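You operate a simulated robot arm through the tools that you are given. There is no shell and no other tool.

The job below is to be done with a simulated robot arm. You get a single attempt, and the scene is never put back.

## Task
Put things in order on the top of the long bench. At the end: the clear beaker stands where the cream valve stood; the red harness from the top of the long bench stands where the orange rubber block stood; the orange rubber block from the top of the long bench is on the silver plate; the cream valve from the top of the long bench stands where the red harness stood; the yellow nut driver from the top of the long bench is on the grey dish; whatever was shut is shut again. Leave all else as you found it, and nothing knocked over.

The check looks at the end state, three seconds after you hand in, the way a careful person would. Anything else that was tipped, shoved, dropped, spilled or broken makes it a failure.

## Robot
A 6-joint arm with a two-finger gripper, fixed in place. Base frame: the origin is at the foot of the arm, x ahead of it, y to its left, z up; the work surface is at about z = 820. Lengths are in mm, angles in rad, forces in N, time in s.
With the tool pointing down near the work surface it reaches from about 120 to 680 mm from the base axis. Its first joint turns from -1.152 to 1.152 rad. Payload 2.45 kg.
Tool frame: the origin (TCP) lies between the finger pads and is the grasp point; the fingertips stand 30 mm ahead of it; z points along the fingers, y is the line along which they close. The gripper opens to 106 mm. The gripper's body begins 79 mm behind the TCP.
Orientation is told as [roll, pitch, yaw] about the base's x, y, z axes, in that order, counted from this pose: with the fingers straight down and closing along the base's y, the tool's x points along the base's -x, its y along +y and its z along -z.

## Interface
- The arm moves only by the tool nudge_tool. Its argument "moves" is a list of rows, each a list of 7 numbers: the shift along the base's x, y, z in mm, then the turn, a rotation vector about the base's x, y, z in rad, then the opening, from 0 (shut) to 1 (fully open). In form: [[dx, dy, dz, wx, wy, wz, hand], ...]. A call has 1 to 20 rows; each row is the pose to reach, as a shift and turn from the pose commanded when the call began. Each row takes 0.2 s and may step no farther than 50 mm and 0.15 rad from the row before; otherwise, or with a gripper value out of range, the whole call is refused. Where a pose cannot be reached the arm comes as near as it can. A force on the tool above 40 N (or 10 N above the force at the start of the call, whichever is more), or a blocked arm, ends the call early, and 0.2 s more pass. Each finger travels about 153 mm/s and halts on what it meets, pressing with about 41 N; the grip force reading is that of the motor and also rises with nothing between the fingers. The clock runs only during rows and for 0.2 s after the last one: add rows that repeat a pose to give the fingers time. It gives the time, the measured TCP pose, the force on the tool (base axes), the opening and the grip force at its end, in the units of the frame above (readings bear some noise), with the torque about the TCP (base axes, N m) and any sound that the robot's microphone picked up, and new pictures: "views" is both (left out), scene, wrist or none.
- Cameras (640 x 400 px; columns grow to the right, rows downward): "scene" is fixed at [75, 441.4, 1399.4]; the picture's right is [-0.45, -0.89, 0.00], its down [-0.58, 0.29, -0.76] and it looks along [0.68, -0.34, -0.65] (base axes); focal length 250 px, centre (320, 200). "wrist" rides on the gripper at [76, -2, -106] in the tool frame; the picture's right is [0.02, 1.00, 0.00], its down [-0.78, 0.02, -0.62] and it looks along [-0.62, 0.01, 0.78] (tool axes); focal length 247 px, centre (320, 200). There is no depth. A picture from a camera that has moved, and an enlarged one, comes with that camera's place and axes in the base frame and with its lens.
- zoom(camera, box): a new picture of the part [left, top, right, bottom] of that camera's present view, enlarged. It takes no simulated time.
- close_job(): hands the job in; it is judged then, once.

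Nothing tells you positions but the pictures and the camera data. Unless the task says otherwise, let go and move clear before handing in.

The tools are called after "Call:" as a command line: name --pt "numbers of a row" for each row, then --argument value for the rest, lists and objects as JSON in quotes. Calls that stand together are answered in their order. nudge_tool: Moves the arm, as the interface text tells. Its arguments: {"type":"object","properties":{"moves":{"type":"array","items":{"type":"array","items":{"type":"number"}}},"views":{"type":"string","enum":["both","scene","wrist","none"]}},"required":["moves"]} The other tools are called the same way: zoom (camera, box) takes an enlarged picture of a part of a camera's view; close_job () hands the job in.

At the start:

```text
t: 0.0
ee_pos: [357.4, -111.8, 1215.5]
tool_rot: [-0.001, 0.0, 0.001]
force: [0.6, -0.4, -0.9]
ft_torque: [0.01, -0.03, -0.03]
width: 106.0
grasp_force: 0.1
```

scene: 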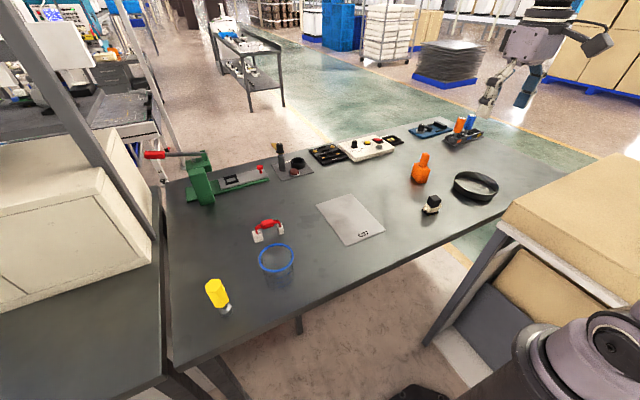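
wrist: 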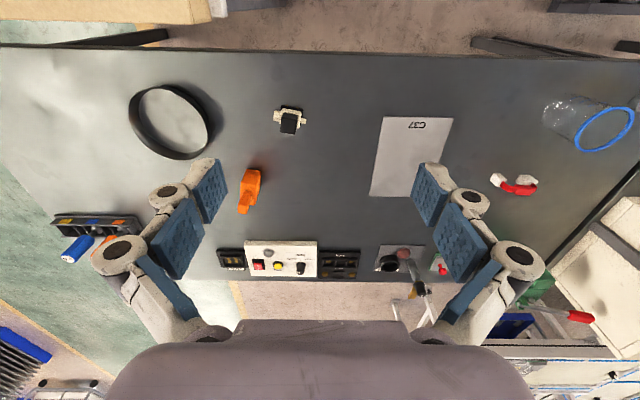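

I see a long bench with a clear beaker (blue rim), a red harness, a yellow nut driver, a silver plate (grey sheet), an orange item, a cream/black valve, a dark ring-shaped dish and several fixtures along the far edge. I'll look closer before moving anything.

Call:
zoom --camera "scene" --box '[180, 190, 340, 330]'

Call:
zoom --camera "scene" --box '[380, 100, 540, 240]'

Call:
zoom --camera "scene" --box '[140, 120, 340, 220]'

Call:
zoom --camera "scene" --box '[290, 100, 490, 200]'

Call:
zoom --camera "wrist" --box '[100, 60, 340, 220]'

Call:
zoom --camera "wrist" --box '[360, 80, 640, 260]'

Call:
zoom --camera "wrist" --box '[200, 220, 480, 340]'

```text
2.86 times, centred on (260, 260) of scene
camera zoom: at [75.0, 441.4, 1399.4], right [-0.45, -0.89, 0.0], down [-0.58, 0.29, -0.76], along [0.68, -0.34, -0.65], focal length 713 px, centre (491, 29)
```

zoom: 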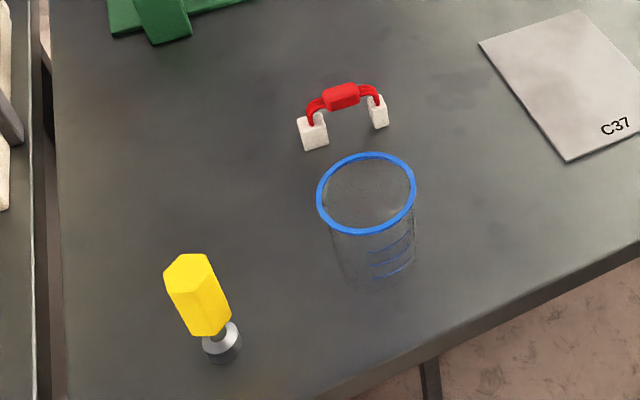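

```text
2.86 times, centred on (460, 170) of scene
camera zoom: at [75.0, 441.4, 1399.4], right [-0.45, -0.89, 0.0], down [-0.58, 0.29, -0.76], along [0.68, -0.34, -0.65], focal length 713 px, centre (-80, 286)
```

zoom: 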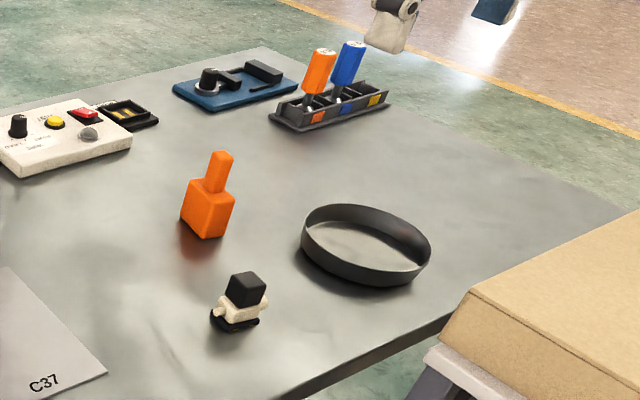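

```text
3.20 times, centred on (240, 170) of scene
camera zoom: at [75.0, 441.4, 1399.4], right [-0.45, -0.89, 0.0], down [-0.58, 0.29, -0.76], along [0.68, -0.34, -0.65], focal length 799 px, centre (576, 296)
```

zoom: 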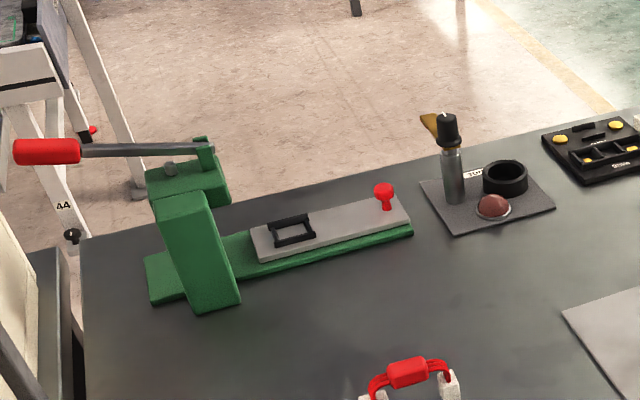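

```text
3.20 times, centred on (390, 150) of scene
camera zoom: at [75.0, 441.4, 1399.4], right [-0.45, -0.89, 0.0], down [-0.58, 0.29, -0.76], along [0.68, -0.34, -0.65], focal length 799 px, centre (96, 360)
```

zoom: 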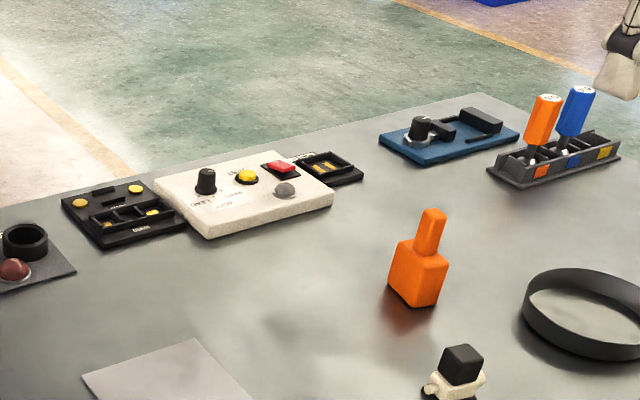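

```text
2.50 times, centred on (220, 140) of wrist
camera zoom: at [281.2, -113.0, 1323.0], right [-0.02, 1.0, 0.0], down [0.78, 0.02, 0.62], along [0.62, 0.01, -0.78], focal length 617 px, centre (570, 350)
```

zoom: 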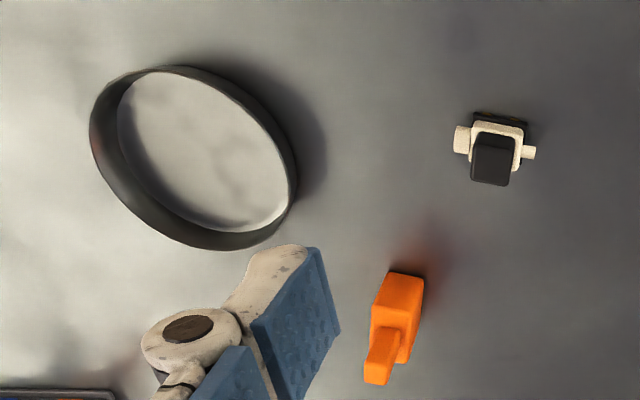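

```text
2.22 times, centred on (500, 170) of wrist
camera zoom: at [281.2, -113.0, 1323.0], right [-0.02, 1.0, 0.0], down [0.78, 0.02, 0.62], along [0.62, 0.01, -0.78], focal length 549 px, centre (-80, 267)
```

zoom: 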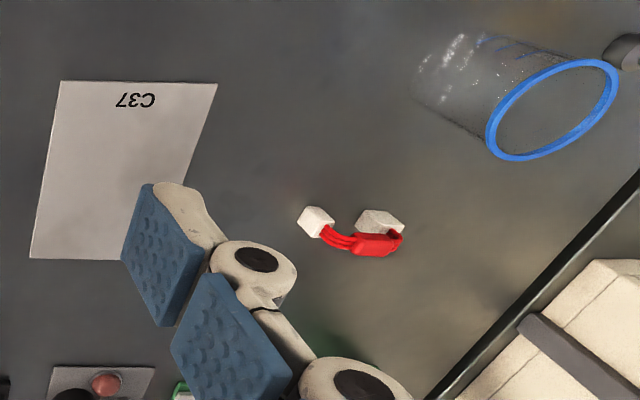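

```text
2.29 times, centred on (340, 280) of wrist
camera zoom: at [281.2, -113.0, 1323.0], right [-0.02, 1.0, 0.0], down [0.78, 0.02, 0.62], along [0.62, 0.01, -0.78], focal length 564 px, centre (274, 17)
```

zoom: 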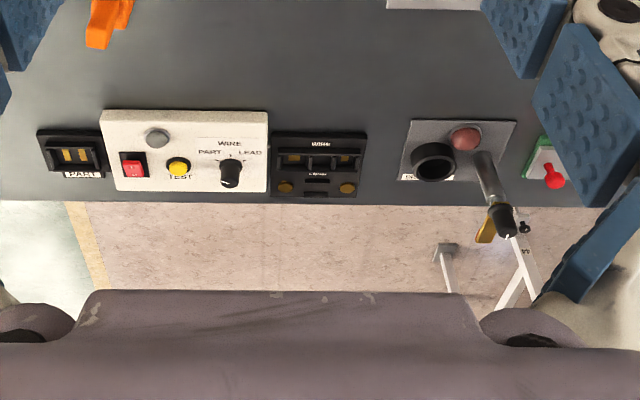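

The grey sheet marked C37 is the silver plate, at about x 455–666, y 22–163. The dark-walled round tray at the right is probably the grey dish. I'll take tighter zooms to locate each object accurately.

Call:
zoom --camera "scene" --box '[404, 145, 444, 190]'

Call:
zoom --camera "scene" --box '[412, 185, 452, 225]'

Call:
zoom --camera "scene" --box '[445, 165, 505, 210]'

Call:
zoom --camera "scene" --box '[245, 210, 295, 250]'

Call:
zoom --camera "scene" --box '[250, 235, 310, 295]'

Call:
zoom --camera "scene" --box '[195, 270, 245, 320]'

Call:
zoom --camera "wrist" --box '[225, 95, 315, 220]'

Call:
zoom --camera "wrist" --box '[480, 160, 550, 210]'

Call:
zoom --camera "wrist" --box '[530, 80, 640, 170]'

Call:
zoom --camera "wrist" --box '[120, 70, 230, 170]'

```text
8.89 times, centred on (424, 168) of scene
camera zoom: at [75.0, 441.4, 1399.4], right [-0.45, -0.89, 0.0], down [-0.58, 0.29, -0.76], along [0.68, -0.34, -0.65], focal length 2218 px, centre (-604, 489)
```

zoom: 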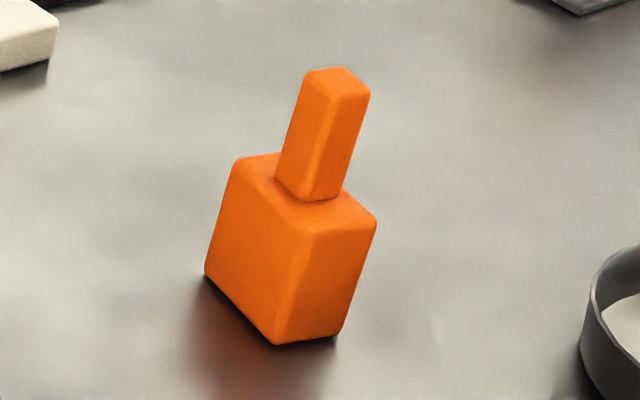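

```text
10.00 times, centred on (432, 205) of scene
camera zoom: at [75.0, 441.4, 1399.4], right [-0.45, -0.89, 0.0], down [-0.58, 0.29, -0.76], along [0.68, -0.34, -0.65], focal length 2496 px, centre (-800, 150)
```

zoom: 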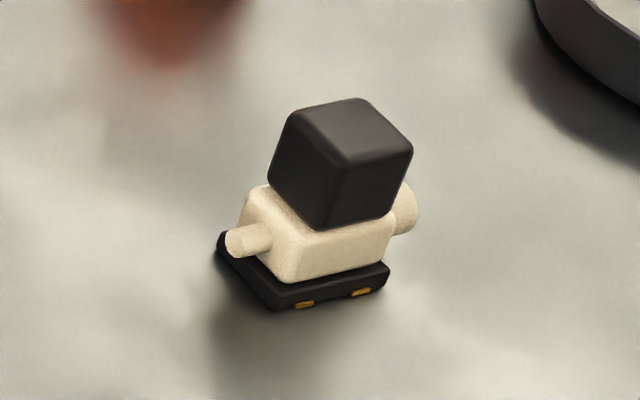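

```text
8.89 times, centred on (475, 188) of scene
camera zoom: at [75.0, 441.4, 1399.4], right [-0.45, -0.89, 0.0], down [-0.58, 0.29, -0.76], along [0.68, -0.34, -0.65], focal length 2218 px, centre (-1058, 311)
```

zoom: 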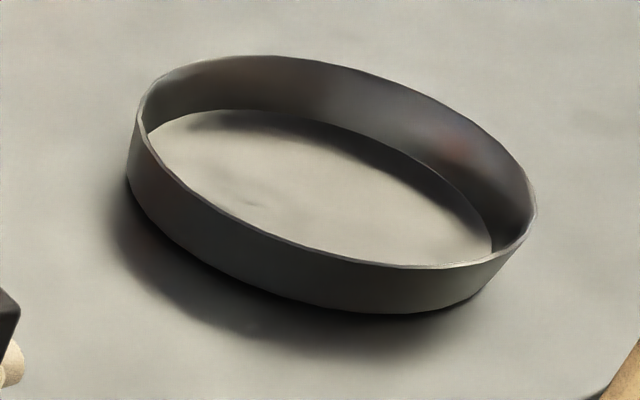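

```text
10.00 times, centred on (270, 230) of scene
camera zoom: at [75.0, 441.4, 1399.4], right [-0.45, -0.89, 0.0], down [-0.58, 0.29, -0.76], along [0.68, -0.34, -0.65], focal length 2496 px, centre (820, -100)
```

zoom: 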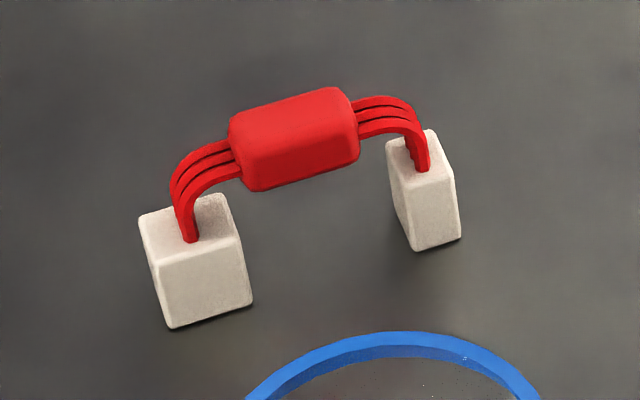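

```text
6.67 times, centred on (280, 265) of scene
camera zoom: at [75.0, 441.4, 1399.4], right [-0.45, -0.89, 0.0], down [-0.58, 0.29, -0.76], along [0.68, -0.34, -0.65], focal length 1664 px, centre (587, -233)
```

zoom: 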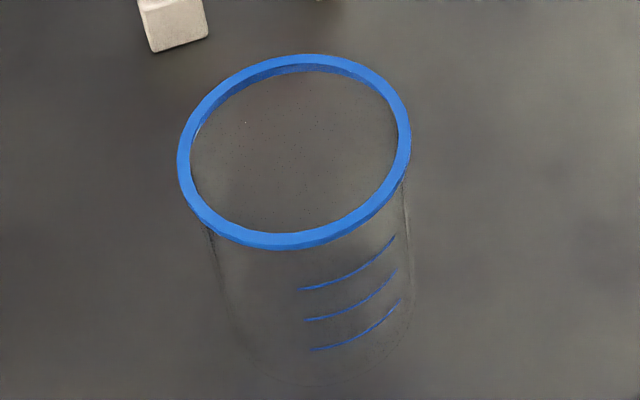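

```text
8.00 times, centred on (220, 295) of scene
camera zoom: at [75.0, 441.4, 1399.4], right [-0.45, -0.89, 0.0], down [-0.58, 0.29, -0.76], along [0.68, -0.34, -0.65], focal length 1996 px, centre (1120, -560)
```

zoom: 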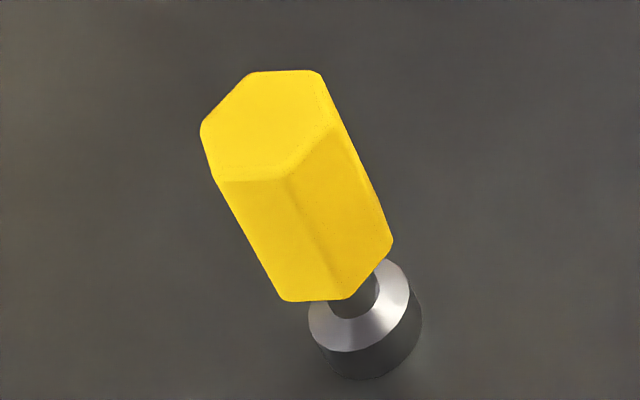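

```text
3.20 times, centred on (270, 158) of wrist
camera zoom: at [281.2, -113.0, 1323.0], right [-0.02, 1.0, 0.0], down [0.78, 0.02, 0.62], along [0.62, 0.01, -0.78], focal length 790 px, centre (480, 336)
```

zoom: 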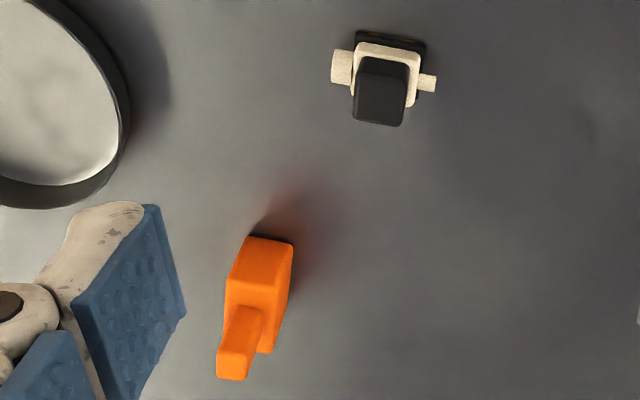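

```text
8.00 times, centred on (515, 185) of wrist
camera zoom: at [281.2, -113.0, 1323.0], right [-0.02, 1.0, 0.0], down [0.78, 0.02, 0.62], along [0.62, 0.01, -0.78], focal length 1976 px, centre (-1240, 320)
```

zoom: 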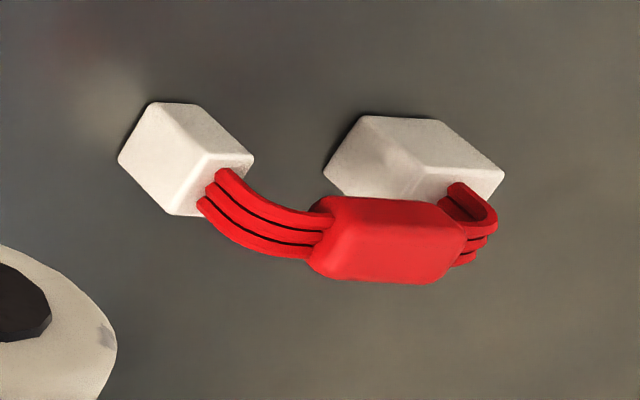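

```text
4.44 times, centred on (585, 125) of wrist
camera zoom: at [281.2, -113.0, 1323.0], right [-0.02, 1.0, 0.0], down [0.78, 0.02, 0.62], along [0.62, 0.01, -0.78], focal length 1098 px, centre (-858, 533)
```

zoom: 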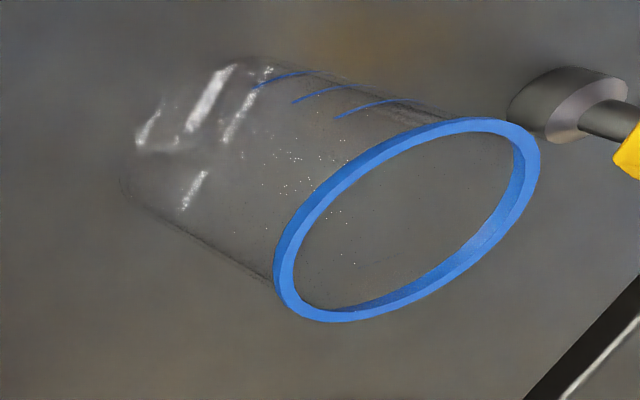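

```text
4.00 times, centred on (175, 120) of wrist
camera zoom: at [281.2, -113.0, 1323.0], right [-0.02, 1.0, 0.0], down [0.78, 0.02, 0.62], along [0.62, 0.01, -0.78], focal length 988 px, centre (900, 520)
```

zoom: 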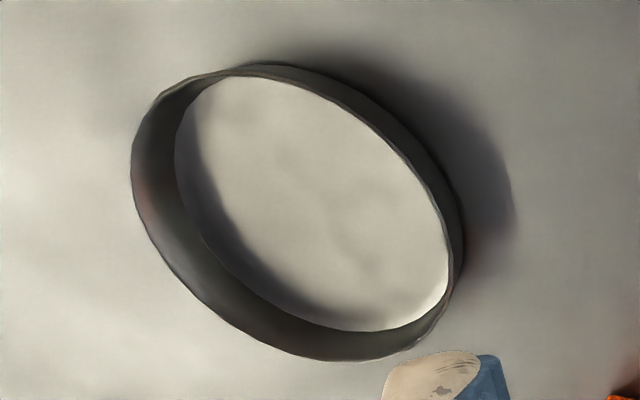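

Triangulating from both cameras (base frame, bench z=820):

| Item | Position | Notes |
|---|---|---|
| Orange block | (619, -266) | ~108 tall, turned about -10° |
| Valve | (460, -168) | |
| Harness | (601, 354) | red bar at z≈872 |
| Beaker | (438, 374) | ~81 mm rim, 100 tall |
| Nut driver | (418, 514) | |
| Dish | (476, -411) | |

The order is orange, harness, valve, beaker, then driver. I'll move above the orange block first and look again.

Call:
nudge_tool --pt "30 -19 -19 0 0 0 1" --pt "61 -38 -39 0 0 0 1" --pt "91 -57 -58 0 0 0 1" --pt "122 -75 -78 0 0 0 1" --pt "152 -94 -97 0 0 0 1" --pt "182 -113 -116 0 0 0 1" --pt "213 -132 -136 0 0 0 1" --pt "243 -150 -155 0 0 0 1" --pt "243 -150 -155 0 0 0 1"

```text
t: 2.0
ee_pos: [593.8, -258.5, 1056.7]
tool_rot: [0.0, 0.001, -0.001]
force: [0.1, -0.4, 0.2]
ft_torque: [-0.01, 0.02, 0.03]
width: 105.9
grasp_force: 0.1
out of reach, approached as far as the arm can: row 8, 9
camera wrist: at [516.5, -259.3, 1164.3], right [-0.02, 1.0, 0.0], down [0.78, 0.02, 0.62], along [0.62, 0.01, -0.78], focal length 247 px, centre (320, 200)
```

scene: 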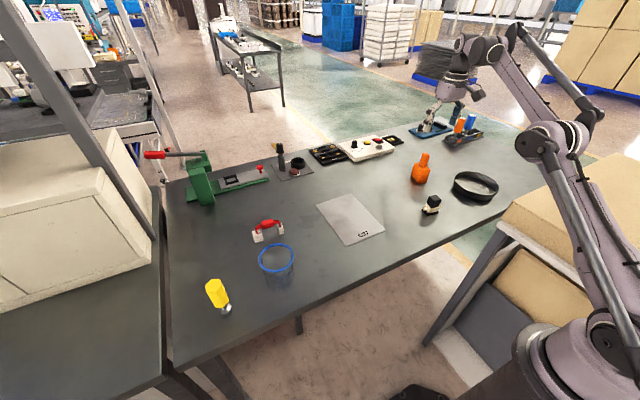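
wrist: 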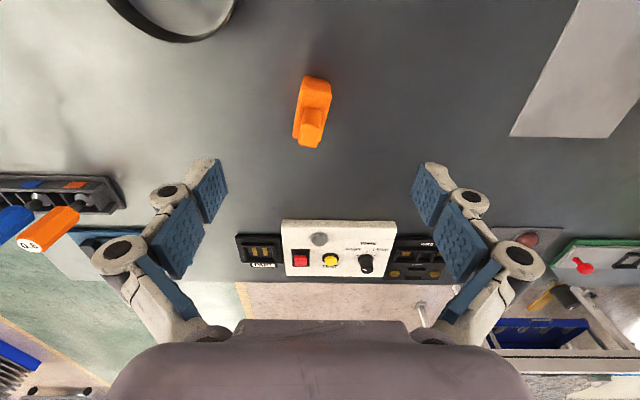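

The arm's reach is limited at this height (about 647 mm), so I'll need to descend as I extend. I'll refine the block's position from here.

Call:
zoom --camera "wrist" --box '[270, 60, 350, 160]'

Call:
zoom --camera "wrist" --box '[0, 150, 160, 280]'

```text
4.00 times, centred on (310, 110) of wrist
camera zoom: at [516.5, -259.3, 1164.3], right [-0.02, 1.0, 0.0], down [0.78, 0.02, 0.62], along [0.62, 0.01, -0.78], focal length 988 px, centre (360, 560)
```

zoom: 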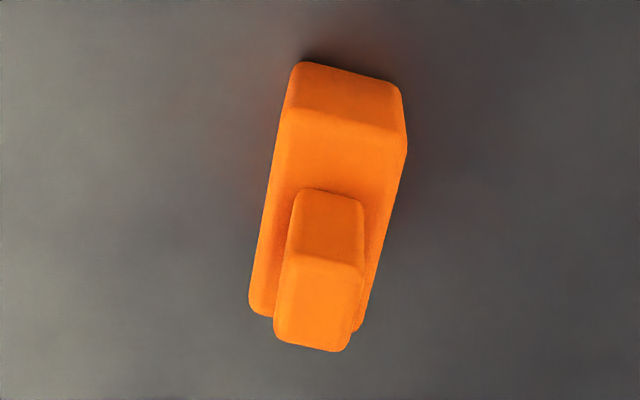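

```text
3.08 times, centred on (80, 215) of wrist
camera zoom: at [516.5, -259.3, 1164.3], right [-0.02, 1.0, 0.0], down [0.78, 0.02, 0.62], along [0.62, 0.01, -0.78], focal length 760 px, centre (1058, 154)
```

zoom: 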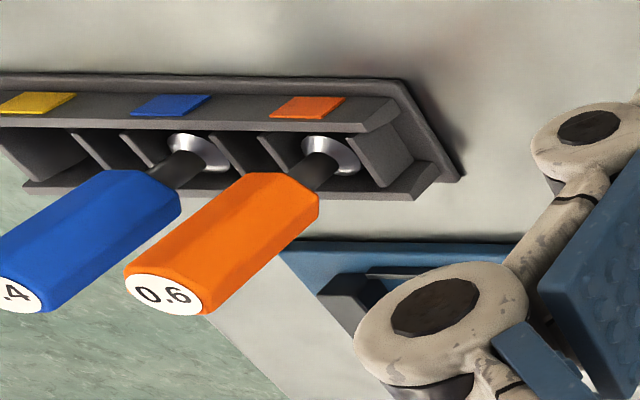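

Refined, the block's centre is (621.5, -269), about 58×34 with body height 57, turned about -0.18 rad. Next I'll turn the hand and descend partway, then check the pose.

Call:
nudge_tool --pt "0 0 -37 0 0 -0.09 1" --pt "4 -2 -74 0 0 -0.18 1" --pt "11 -5 -110 0 0 -0.18 1" --pt "11 -5 -110 0 0 -0.18 1"

```text
t: 3.0
ee_pos: [603.7, -262.7, 945.1]
tool_rot: [0.001, 0.001, -0.181]
force: [0.5, 0.3, 0.2]
ft_torque: [-0.05, 0.01, -0.01]
width: 105.9
grasp_force: 0.1
camera wrist: at [528.1, -250.3, 1053.6], right [0.16, 0.99, 0.0], down [0.77, -0.12, 0.62], along [0.61, -0.1, -0.78], focal length 247 px, centre (320, 200)
```

scene: 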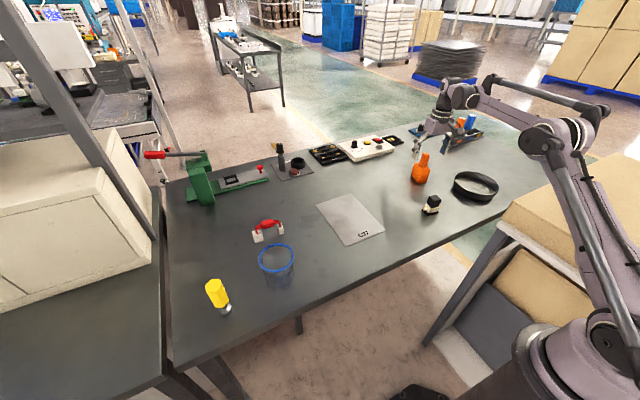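
wrist: 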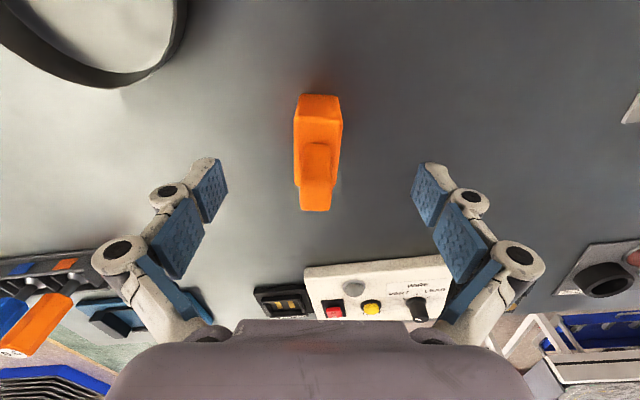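

The commanded origin is the reached pose, which is useful to know. Next I'll descend to the grip height with the fingers straddling the block body.

Call:
nudge_tool --pt "10 -5 -30 0 0 -0.0 1" --pt "10 -5 -57 0 0 0 1" --pt "10 -5 -83 0 0 0 1" --pt "10 -5 -83 0 0 0 1"

```text
t: 4.0
ee_pos: [614.9, -269.4, 863.6]
tool_rot: [-0.001, 0.001, -0.18]
force: [0.0, -1.0, 0.2]
ft_torque: [-0.02, -0.03, 0.02]
width: 105.9
grasp_force: 0.0
camera wrist: at [538.5, -256.7, 971.9], right [0.16, 0.99, 0.0], down [0.77, -0.12, 0.62], along [0.61, -0.1, -0.78], focal length 247 px, centre (320, 200)
```

scene: 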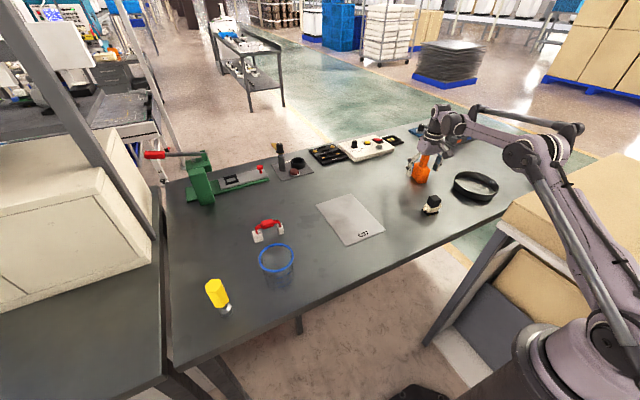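
wrist: 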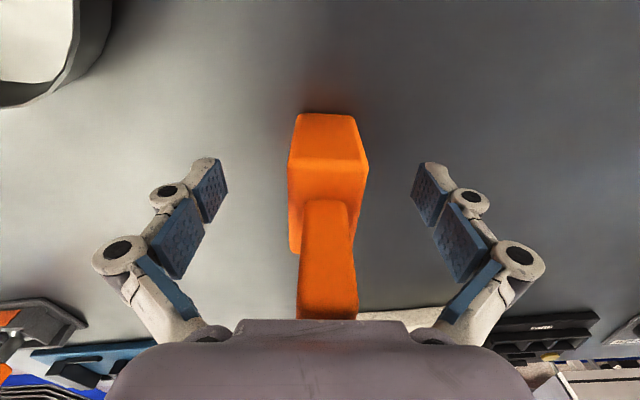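

The block is centred between the fingers, so I'll close on it.

Call:
nudge_tool --pt "0 0 0 0 0 0 0.2" --pt "0 0 0 0 0 0 0.2" --pt "0 0 0 0 0 0 0.2" --views "wrist"

```text
t: 4.8
ee_pos: [614.8, -269.0, 865.6]
tool_rot: [0.003, 0.001, -0.179]
force: [-0.1, 8.2, 16.8]
ft_torque: [0.41, 0.16, -0.56]
width: 35.7
grasp_force: 40.6
camera wrist: at [538.6, -255.4, 973.3], right [0.16, 0.99, 0.0], down [0.77, -0.12, 0.62], along [0.61, -0.1, -0.78], focal length 247 px, centre (320, 200)
```

wrist: 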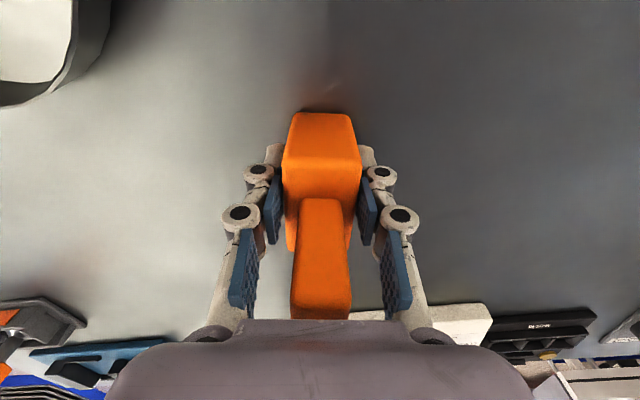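

Grip is solid (width 35.7). I'll lift it and carry it over to above the plate centre.

Call:
nudge_tool --pt "0 0 10 0 0 0 0.2" --pt "0 0 30 0 0 0 0.2" --pt "-4 10 55 0 0 0 0.2" --pt "-10 30 75 0 0 0 0.2" --pt "-15 60 80 0 0 0 0.2" --pt "-20 95 80 0 0 0 0.2" --pt "-27 130 80 0 0 0 0.2" --pt "-34 165 80 0 0 0 0.2" --pt "-40 200 80 0 0 0 0.2" --pt "-46 235 80 0 0 0 0.2" --pt "-51 270 80 0 0 0 0.2" --pt "-56 305 80 0 0 0 0.2" --pt "-60 340 80 0 0 0.09 0.2" --pt "-62 362 80 0 0 0.18 0.2" --pt "-62 362 80 0 0 0.18 0.2" --pt "-62 362 80 0 0 0.18 0.2"

```text
t: 8.2
ee_pos: [553.0, 92.6, 943.9]
tool_rot: [0.0, -0.001, -0.001]
force: [-0.2, 0.2, -3.3]
ft_torque: [0.04, 0.02, -0.02]
width: 35.4
grasp_force: 40.8
camera wrist: at [476.9, 91.5, 1051.5], right [-0.02, 1.0, 0.0], down [0.78, 0.02, 0.62], along [0.62, 0.01, -0.78], focal length 247 px, centre (320, 200)
```

scene: 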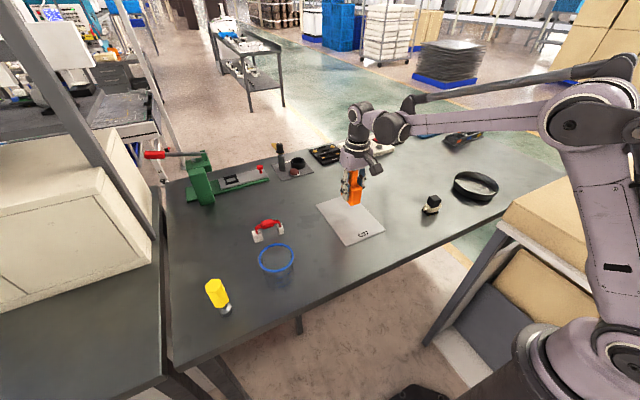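
wrist: 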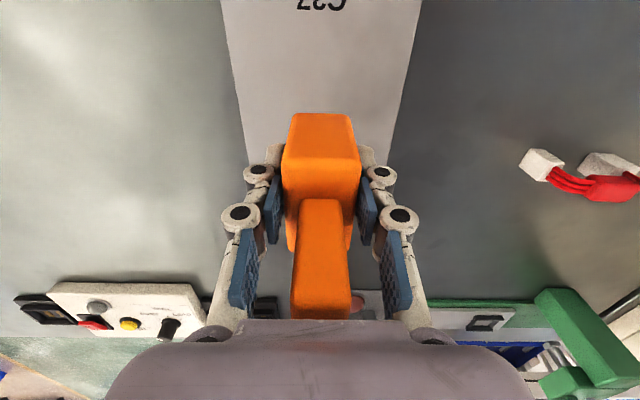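

The block hangs over the plate centre. I'll lower it to just above the plate, then creep down watching the force.

Call:
nudge_tool --pt "0 0 -25 0 0 0 0.2" --pt "0 0 -48 0 0 0 0.2" --pt "0 0 -62 0 0 0 0.2" --pt "0 0 -69 0 0 0 0.2" --pt "0 0 -69 0 0 0 0.2" --views "wrist"

Call:
nudge_tool --pt "0 0 -2 0 0 0 0.2" --pt "0 0 -2 0 0 0 0.2" --views "none"

Call:
nudge_tool --pt "0 0 -2 0 0 0 0.2" --pt "0 0 -2 0 0 0 0.2" --views "none"

```text
t: 9.4
ee_pos: [553.8, 93.9, 873.8]
tool_rot: [-0.001, 0.0, 0.0]
force: [0.8, 0.5, -4.2]
ft_torque: [-0.02, 0.02, -0.01]
width: 35.4
grasp_force: 41.3
camera wrist: at [476.5, 92.7, 982.4], right [-0.02, 1.0, 0.0], down [0.78, 0.02, 0.62], along [0.62, 0.01, -0.78], focal length 247 px, centre (320, 200)
```

wrist: 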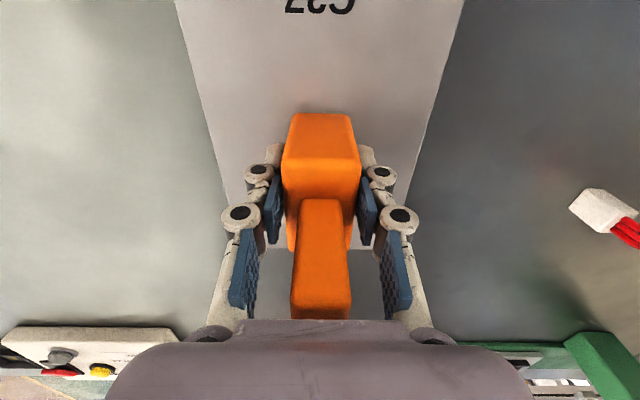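

```text
t: 10.0
ee_pos: [552.1, 94.7, 872.1]
tool_rot: [-0.001, 0.001, 0.0]
force: [-0.7, 0.1, -3.9]
ft_torque: [-0.02, 0.02, 0.01]
width: 35.6
grasp_force: 41.1
```

```text
t: 10.6
ee_pos: [552.9, 93.8, 870.7]
tool_rot: [-0.002, 0.0, 0.002]
force: [-0.3, -0.5, -4.0]
ft_torque: [-0.01, 0.01, 0.0]
width: 35.1
grasp_force: 41.1
```

Call:
nudge_tool --pt "0 0 -2 0 0 0 0.2" --pt "0 0 -2 0 0 0 0.2" --views "none"

Call:
nudge_tool --pt "0 0 -1 0 0 0 0.2" --pt "0 0 -1 0 0 0 0.2" --views "none"

Call:
zoom --camera "scene" --box '[310, 150, 400, 250]'

```text
t: 11.2
ee_pos: [552.5, 93.7, 869.0]
tool_rot: [0.0, -0.002, 0.001]
force: [3.1, 0.1, 19.7]
ft_torque: [0.13, 0.02, -0.03]
width: 35.4
grasp_force: 41.0
```

```text
t: 11.7
ee_pos: [551.6, 93.9, 868.8]
tool_rot: [0.0, 0.0, 0.0]
force: [-3.0, -1.2, 5.4]
ft_torque: [0.09, -0.01, -0.03]
width: 35.2
grasp_force: 41.0
stopped in row 2: the force on the tool passed its limit at 41 N (the readings are from after the stop); the commanded pose is now the measured one
```

```text
4.00 times, centred on (355, 200) of scene
camera zoom: at [74.9, 441.4, 1399.4], right [-0.45, -0.89, 0.0], down [-0.58, 0.29, -0.76], along [0.68, -0.34, -0.65], focal length 998 px, centre (180, 200)
```

zoom: 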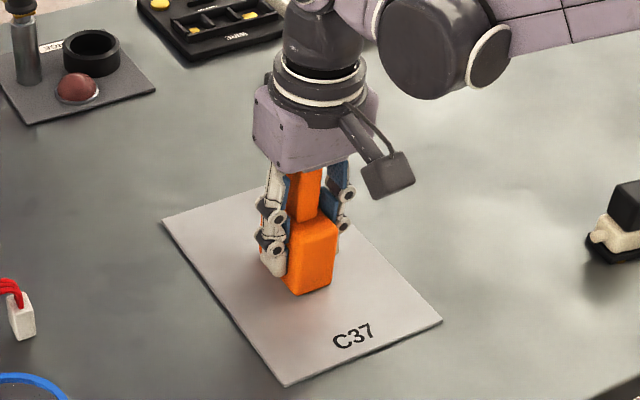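

The block is resting on the plate, so I'll open and rise straight up.

Call:
nudge_tool --pt "0 0 0 0 0 0 0.38" --pt "0 0 0 0 0 0 0.6" --pt "0 0 0 0 0 0 0.9" --pt "0 0 20 0 0 0 0.9" --pt "0 0 50 0 0 0 0.9" --pt "0 0 90 0 0 0 0.9" --pt "0 0 120 0 0 0 0.9" --pt "0 0 120 0 0 0 0.9"

```text
t: 13.5
ee_pos: [552.3, 95.4, 989.7]
tool_rot: [-0.001, -0.002, 0.0]
force: [0.0, -0.3, 0.2]
ft_torque: [0.03, 0.0, 0.0]
width: 95.5
grasp_force: 0.1
camera wrist: at [475.7, 92.8, 1097.2], right [-0.02, 1.0, 0.0], down [0.78, 0.02, 0.62], along [0.62, 0.01, -0.78], focal length 247 px, centre (320, 200)
```

scene: 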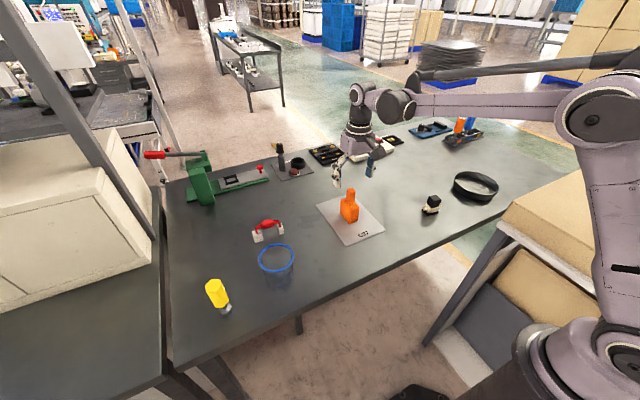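
wrist: 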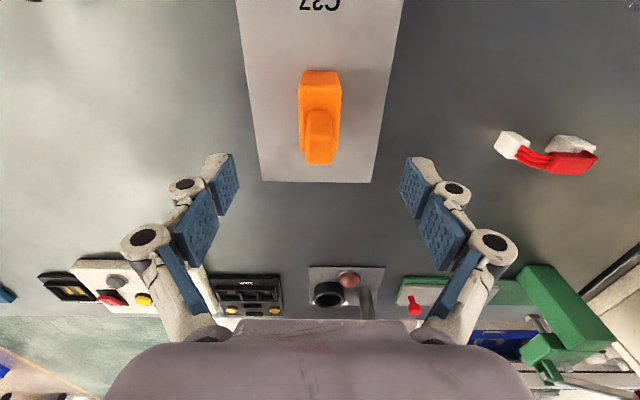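

The orange block stands on the plate. The harness at (601, 354) lies about 697 mm out, so I'll need to tilt the tool to reach it. I'll move over there for a closer look first.

Call:
nudge_tool --pt "0 33 5 0 0 0 0.9" --pt "0 66 10 0 0 0 0.9" --pt "-4 100 10 0 0 0 0.9" --pt "-8 134 10 0 0 0 0.9" --pt "-12 168 10 0 0 0 0.9" --pt "-15 202 10 0 0 0 0.9" --pt "-20 235 10 0 0 0 0.9" --pt "-20 235 10 0 0 0 0.9"

Call:
zoom --camera "wrist" --box '[270, 70, 420, 170]'

Call:
zoom --camera "scene" --box '[320, 170, 390, 240]'

```text
t: 15.3
ee_pos: [531.2, 329.0, 1001.0]
tool_rot: [0.001, -0.002, 0.0]
force: [0.5, 0.9, 0.1]
ft_torque: [0.0, 0.01, 0.03]
width: 95.3
grasp_force: 0.1
camera wrist: at [455.3, 328.4, 1109.0], right [-0.02, 1.0, 0.0], down [0.78, 0.02, 0.62], along [0.62, 0.01, -0.78], focal length 247 px, centre (320, 200)
```

scene: 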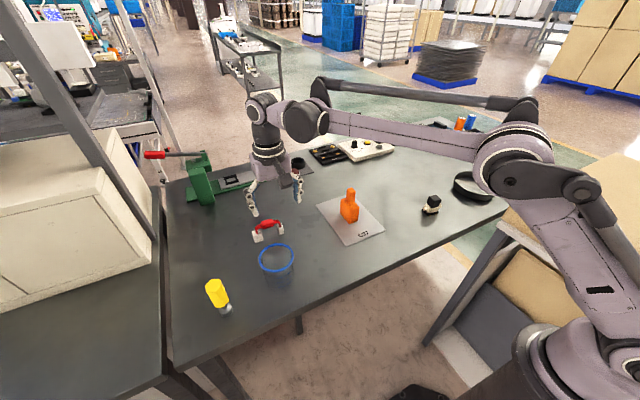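
wrist: 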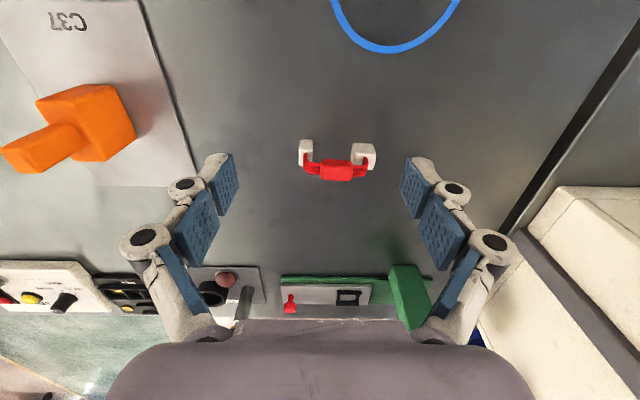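

```text
4.00 times, centred on (345, 120) of wrist
camera zoom: at [455.3, 328.4, 1109.0], right [-0.02, 1.0, 0.0], down [0.78, 0.02, 0.62], along [0.62, 0.01, -0.78], focal length 988 px, centre (220, 520)
```

zoom: 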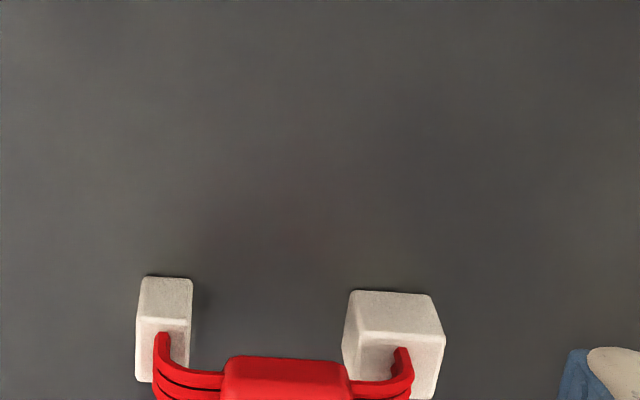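

```text
5.71 times, centred on (355, 205) of scene
camera zoom: at [75.0, 441.4, 1399.4], right [-0.45, -0.89, 0.0], down [-0.58, 0.29, -0.76], along [0.68, -0.34, -0.65], focal length 1426 px, centre (120, 171)
```

zoom: 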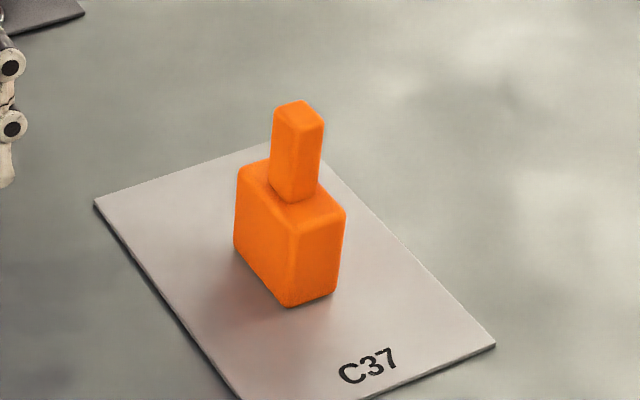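

Call:
zoom --camera "wrist" --box '[285, 125, 395, 195]'

Call:
zoom --camera "scene" --box '[240, 150, 320, 250]'

```text
5.71 times, centred on (340, 160) of wrist
camera zoom: at [455.3, 328.4, 1109.0], right [-0.02, 1.0, 0.0], down [0.78, 0.02, 0.62], along [0.62, 0.01, -0.78], focal length 1411 px, centre (206, 429)
```

zoom: 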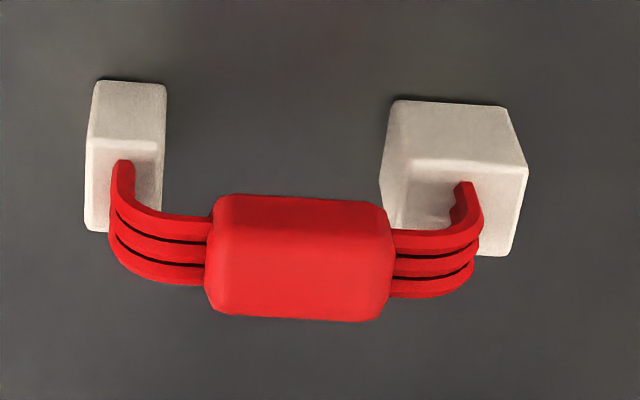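

```text
4.00 times, centred on (280, 200) of scene
camera zoom: at [75.0, 441.4, 1399.4], right [-0.45, -0.89, 0.0], down [-0.58, 0.29, -0.76], along [0.68, -0.34, -0.65], focal length 998 px, centre (480, 200)
```

zoom: 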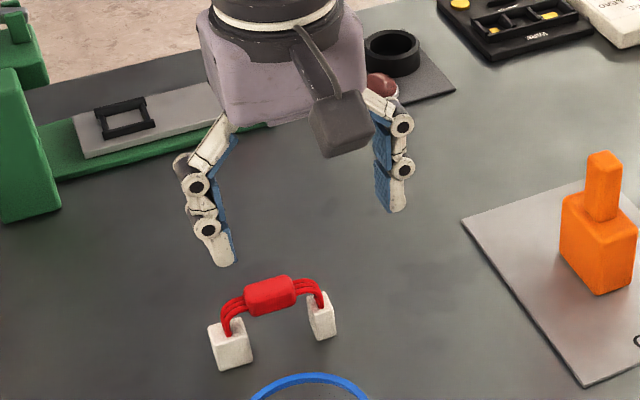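

Call:
zoom --camera "scene" --box '[220, 60, 380, 220]'

Call:
zoom --camera "scene" --box '[220, 60, 640, 400]'

```text
2.50 times, centred on (300, 140) of scene
camera zoom: at [75.0, 441.4, 1399.4], right [-0.45, -0.89, 0.0], down [-0.58, 0.29, -0.76], along [0.68, -0.34, -0.65], focal length 624 px, centre (370, 350)
```

zoom: 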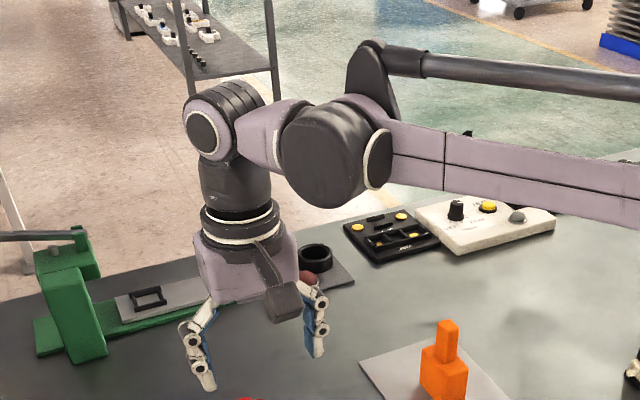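

```text
1.18 times, centred on (430, 230) of scene
camera zoom: at [75.0, 441.4, 1399.4], right [-0.45, -0.89, 0.0], down [-0.58, 0.29, -0.76], along [0.68, -0.34, -0.65], focal length 294 px, centre (191, 165)
```

zoom: 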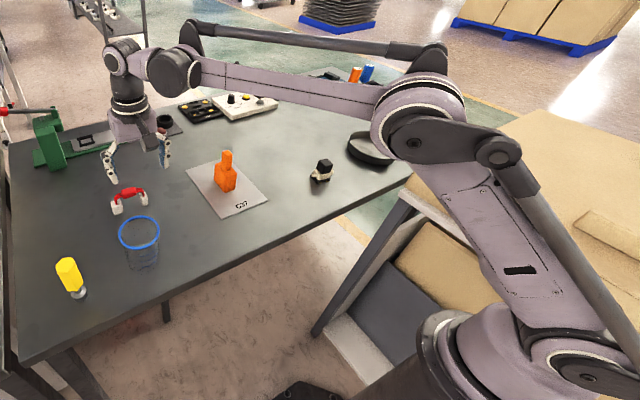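

The red bar's centre is about (601, 349.5, 872), and the connectors span y 306–397. I'll grip the bar with the fingers closing along x and the tool tilted about 0.3 rad towards +y to gain reach. First I'll yaw the hand at this safe height.

Call:
nudge_tool --pt "0 0 0 0 0 0.14 0.9" --pt "0 0 0 0 0 0.28 0.9" --pt "0 0 0 0 0 0.42 0.9" --pt "0 0 0 0 0 0.56 0.9" --pt "0 0 0 0 0 0.7 0.9" --pt "0 0 0 0 0 0.84 0.9" --pt "0 0 0 0 0 0.98 0.9" --pt "0 0 0 0 0 1.12 0.9" --pt "0 0 0 0 0 1.26 0.9" --pt "0 0 0 0 0 1.4 0.9" --pt "0 0 0 0 0 1.52 0.9" --pt "0 0 0 0 0 1.52 0.9"

```text
t: 17.9
ee_pos: [532.5, 328.4, 1000.7]
tool_rot: [0.0, -0.002, 1.521]
force: [-0.9, 0.1, -0.2]
ft_torque: [0.01, -0.04, 0.01]
width: 95.5
grasp_force: 0.0
camera wrist: at [530.2, 252.7, 1106.8], right [-1.0, 0.03, 0.0], down [0.02, 0.78, 0.62], along [0.02, 0.62, -0.78], focal length 247 px, centre (320, 200)
```

scene: 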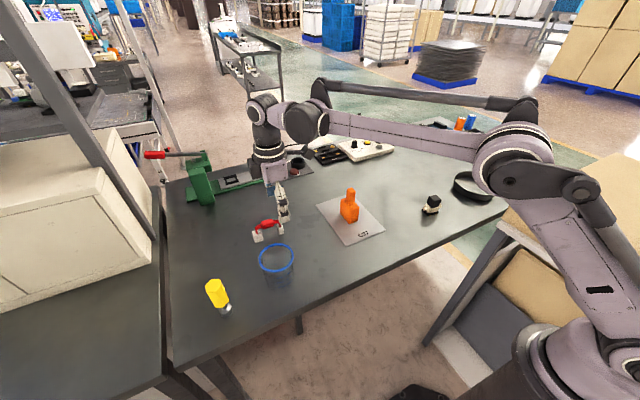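
wrist: 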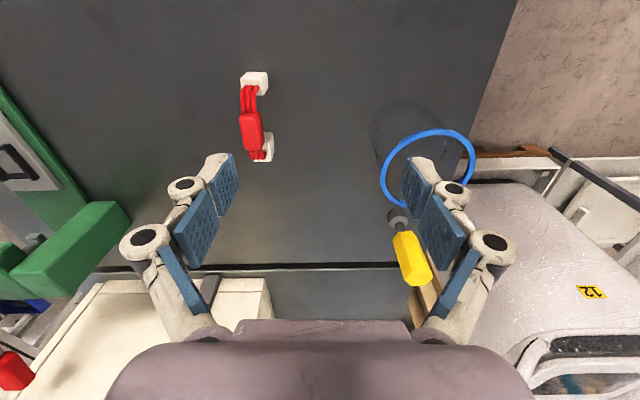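

Yaw is set. Next I'll tilt towards +y and move to a pre-grasp pose above the bar.

Call:
nudge_tool --pt "15 0 -5 0.08 0 0 0.8" --pt "30 1 -10 0.16 0 0 0.7" --pt "45 2 -20 0.23 0 0 0.6" --pt "62 5 -30 0.3 0 0 0.6" --pt "62 5 -30 0.3 0 0 0.6"

```text
t: 19.1
ee_pos: [595.4, 333.6, 968.4]
tool_rot: [0.016, -0.301, 1.519]
force: [-0.7, 0.4, -0.7]
ft_torque: [0.0, 0.0, 0.01]
width: 63.4
grasp_force: 0.1
camera wrist: at [592.3, 230.2, 1048.4], right [-1.0, 0.03, 0.01], down [0.02, 0.56, 0.83], along [0.02, 0.83, -0.56], focal length 247 px, centre (320, 200)
```

scene: 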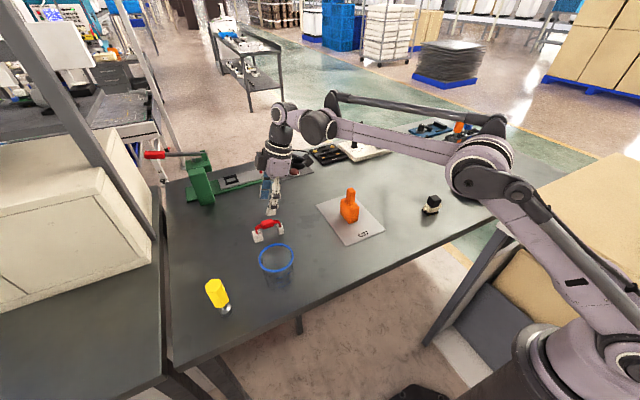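
wrist: 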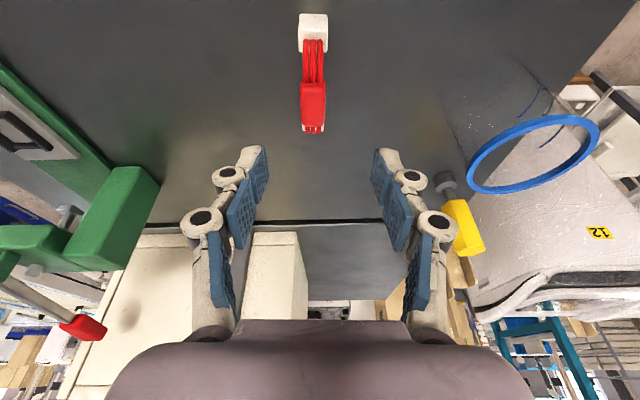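

The bar lines up at x≈601. I'll descend to the grip pose (601, 347, 880).

Call:
nudge_tool --pt "5.5 10 -20 0 0 0 0.6" --pt "5.5 13.4 -45 0 0 0 0.6" --pt "5.5 13.4 -70 0 0 0 0.6" --pt "5.5 13.4 -88 0 0 0 0.6" --pt "5.5 13.4 -88 0 0 0 0.6"

Call:
zoom --camera "scene" --box '[240, 170, 320, 250]'

Call:
zoom --camera "wrist" --box '[220, 80, 420, 240]'

```text
t: 20.3
ee_pos: [598.8, 346.1, 879.7]
tool_rot: [0.016, -0.299, 1.517]
force: [-1.3, 0.4, 0.3]
ft_torque: [0.01, 0.0, -0.06]
width: 63.6
grasp_force: 0.0
camera wrist: at [597.4, 242.2, 959.7], right [-1.0, 0.03, 0.01], down [0.02, 0.56, 0.83], along [0.02, 0.83, -0.56], focal length 247 px, centre (320, 200)
```

scene: 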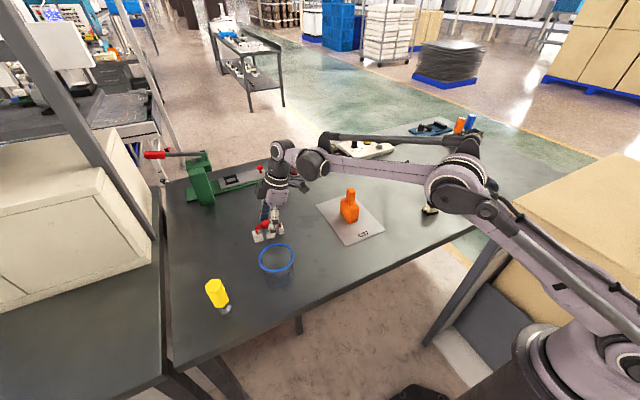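
wrist: 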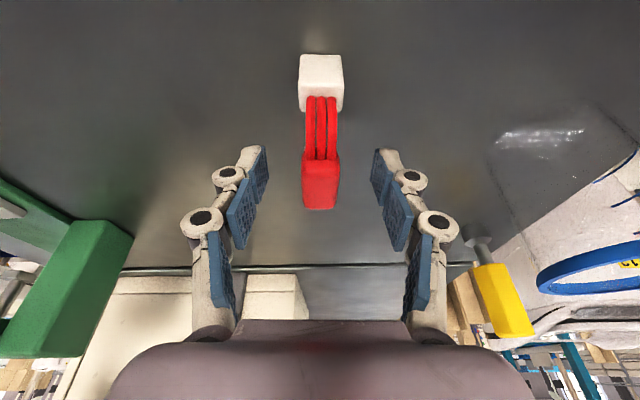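

```text
5.00 times, centred on (280, 210) of scene
camera zoom: at [75.0, 441.4, 1399.4], right [-0.45, -0.89, 0.0], down [-0.58, 0.29, -0.76], along [0.68, -0.34, -0.65], focal length 1248 px, centre (520, 150)
```

zoom: 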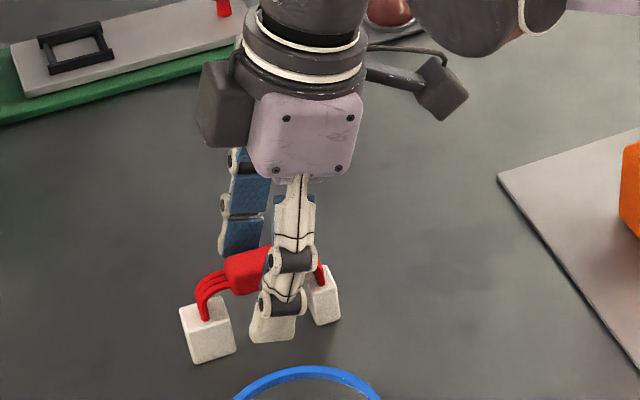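

```text
2.50 times, centred on (320, 160) of wrist
camera zoom: at [597.4, 242.2, 959.7], right [-1.0, 0.03, 0.01], down [0.02, 0.56, 0.83], along [0.02, 0.83, -0.56], focal length 617 px, centre (320, 300)
```

zoom: 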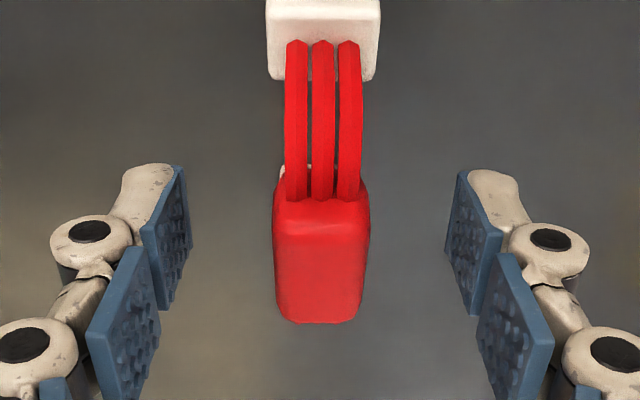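

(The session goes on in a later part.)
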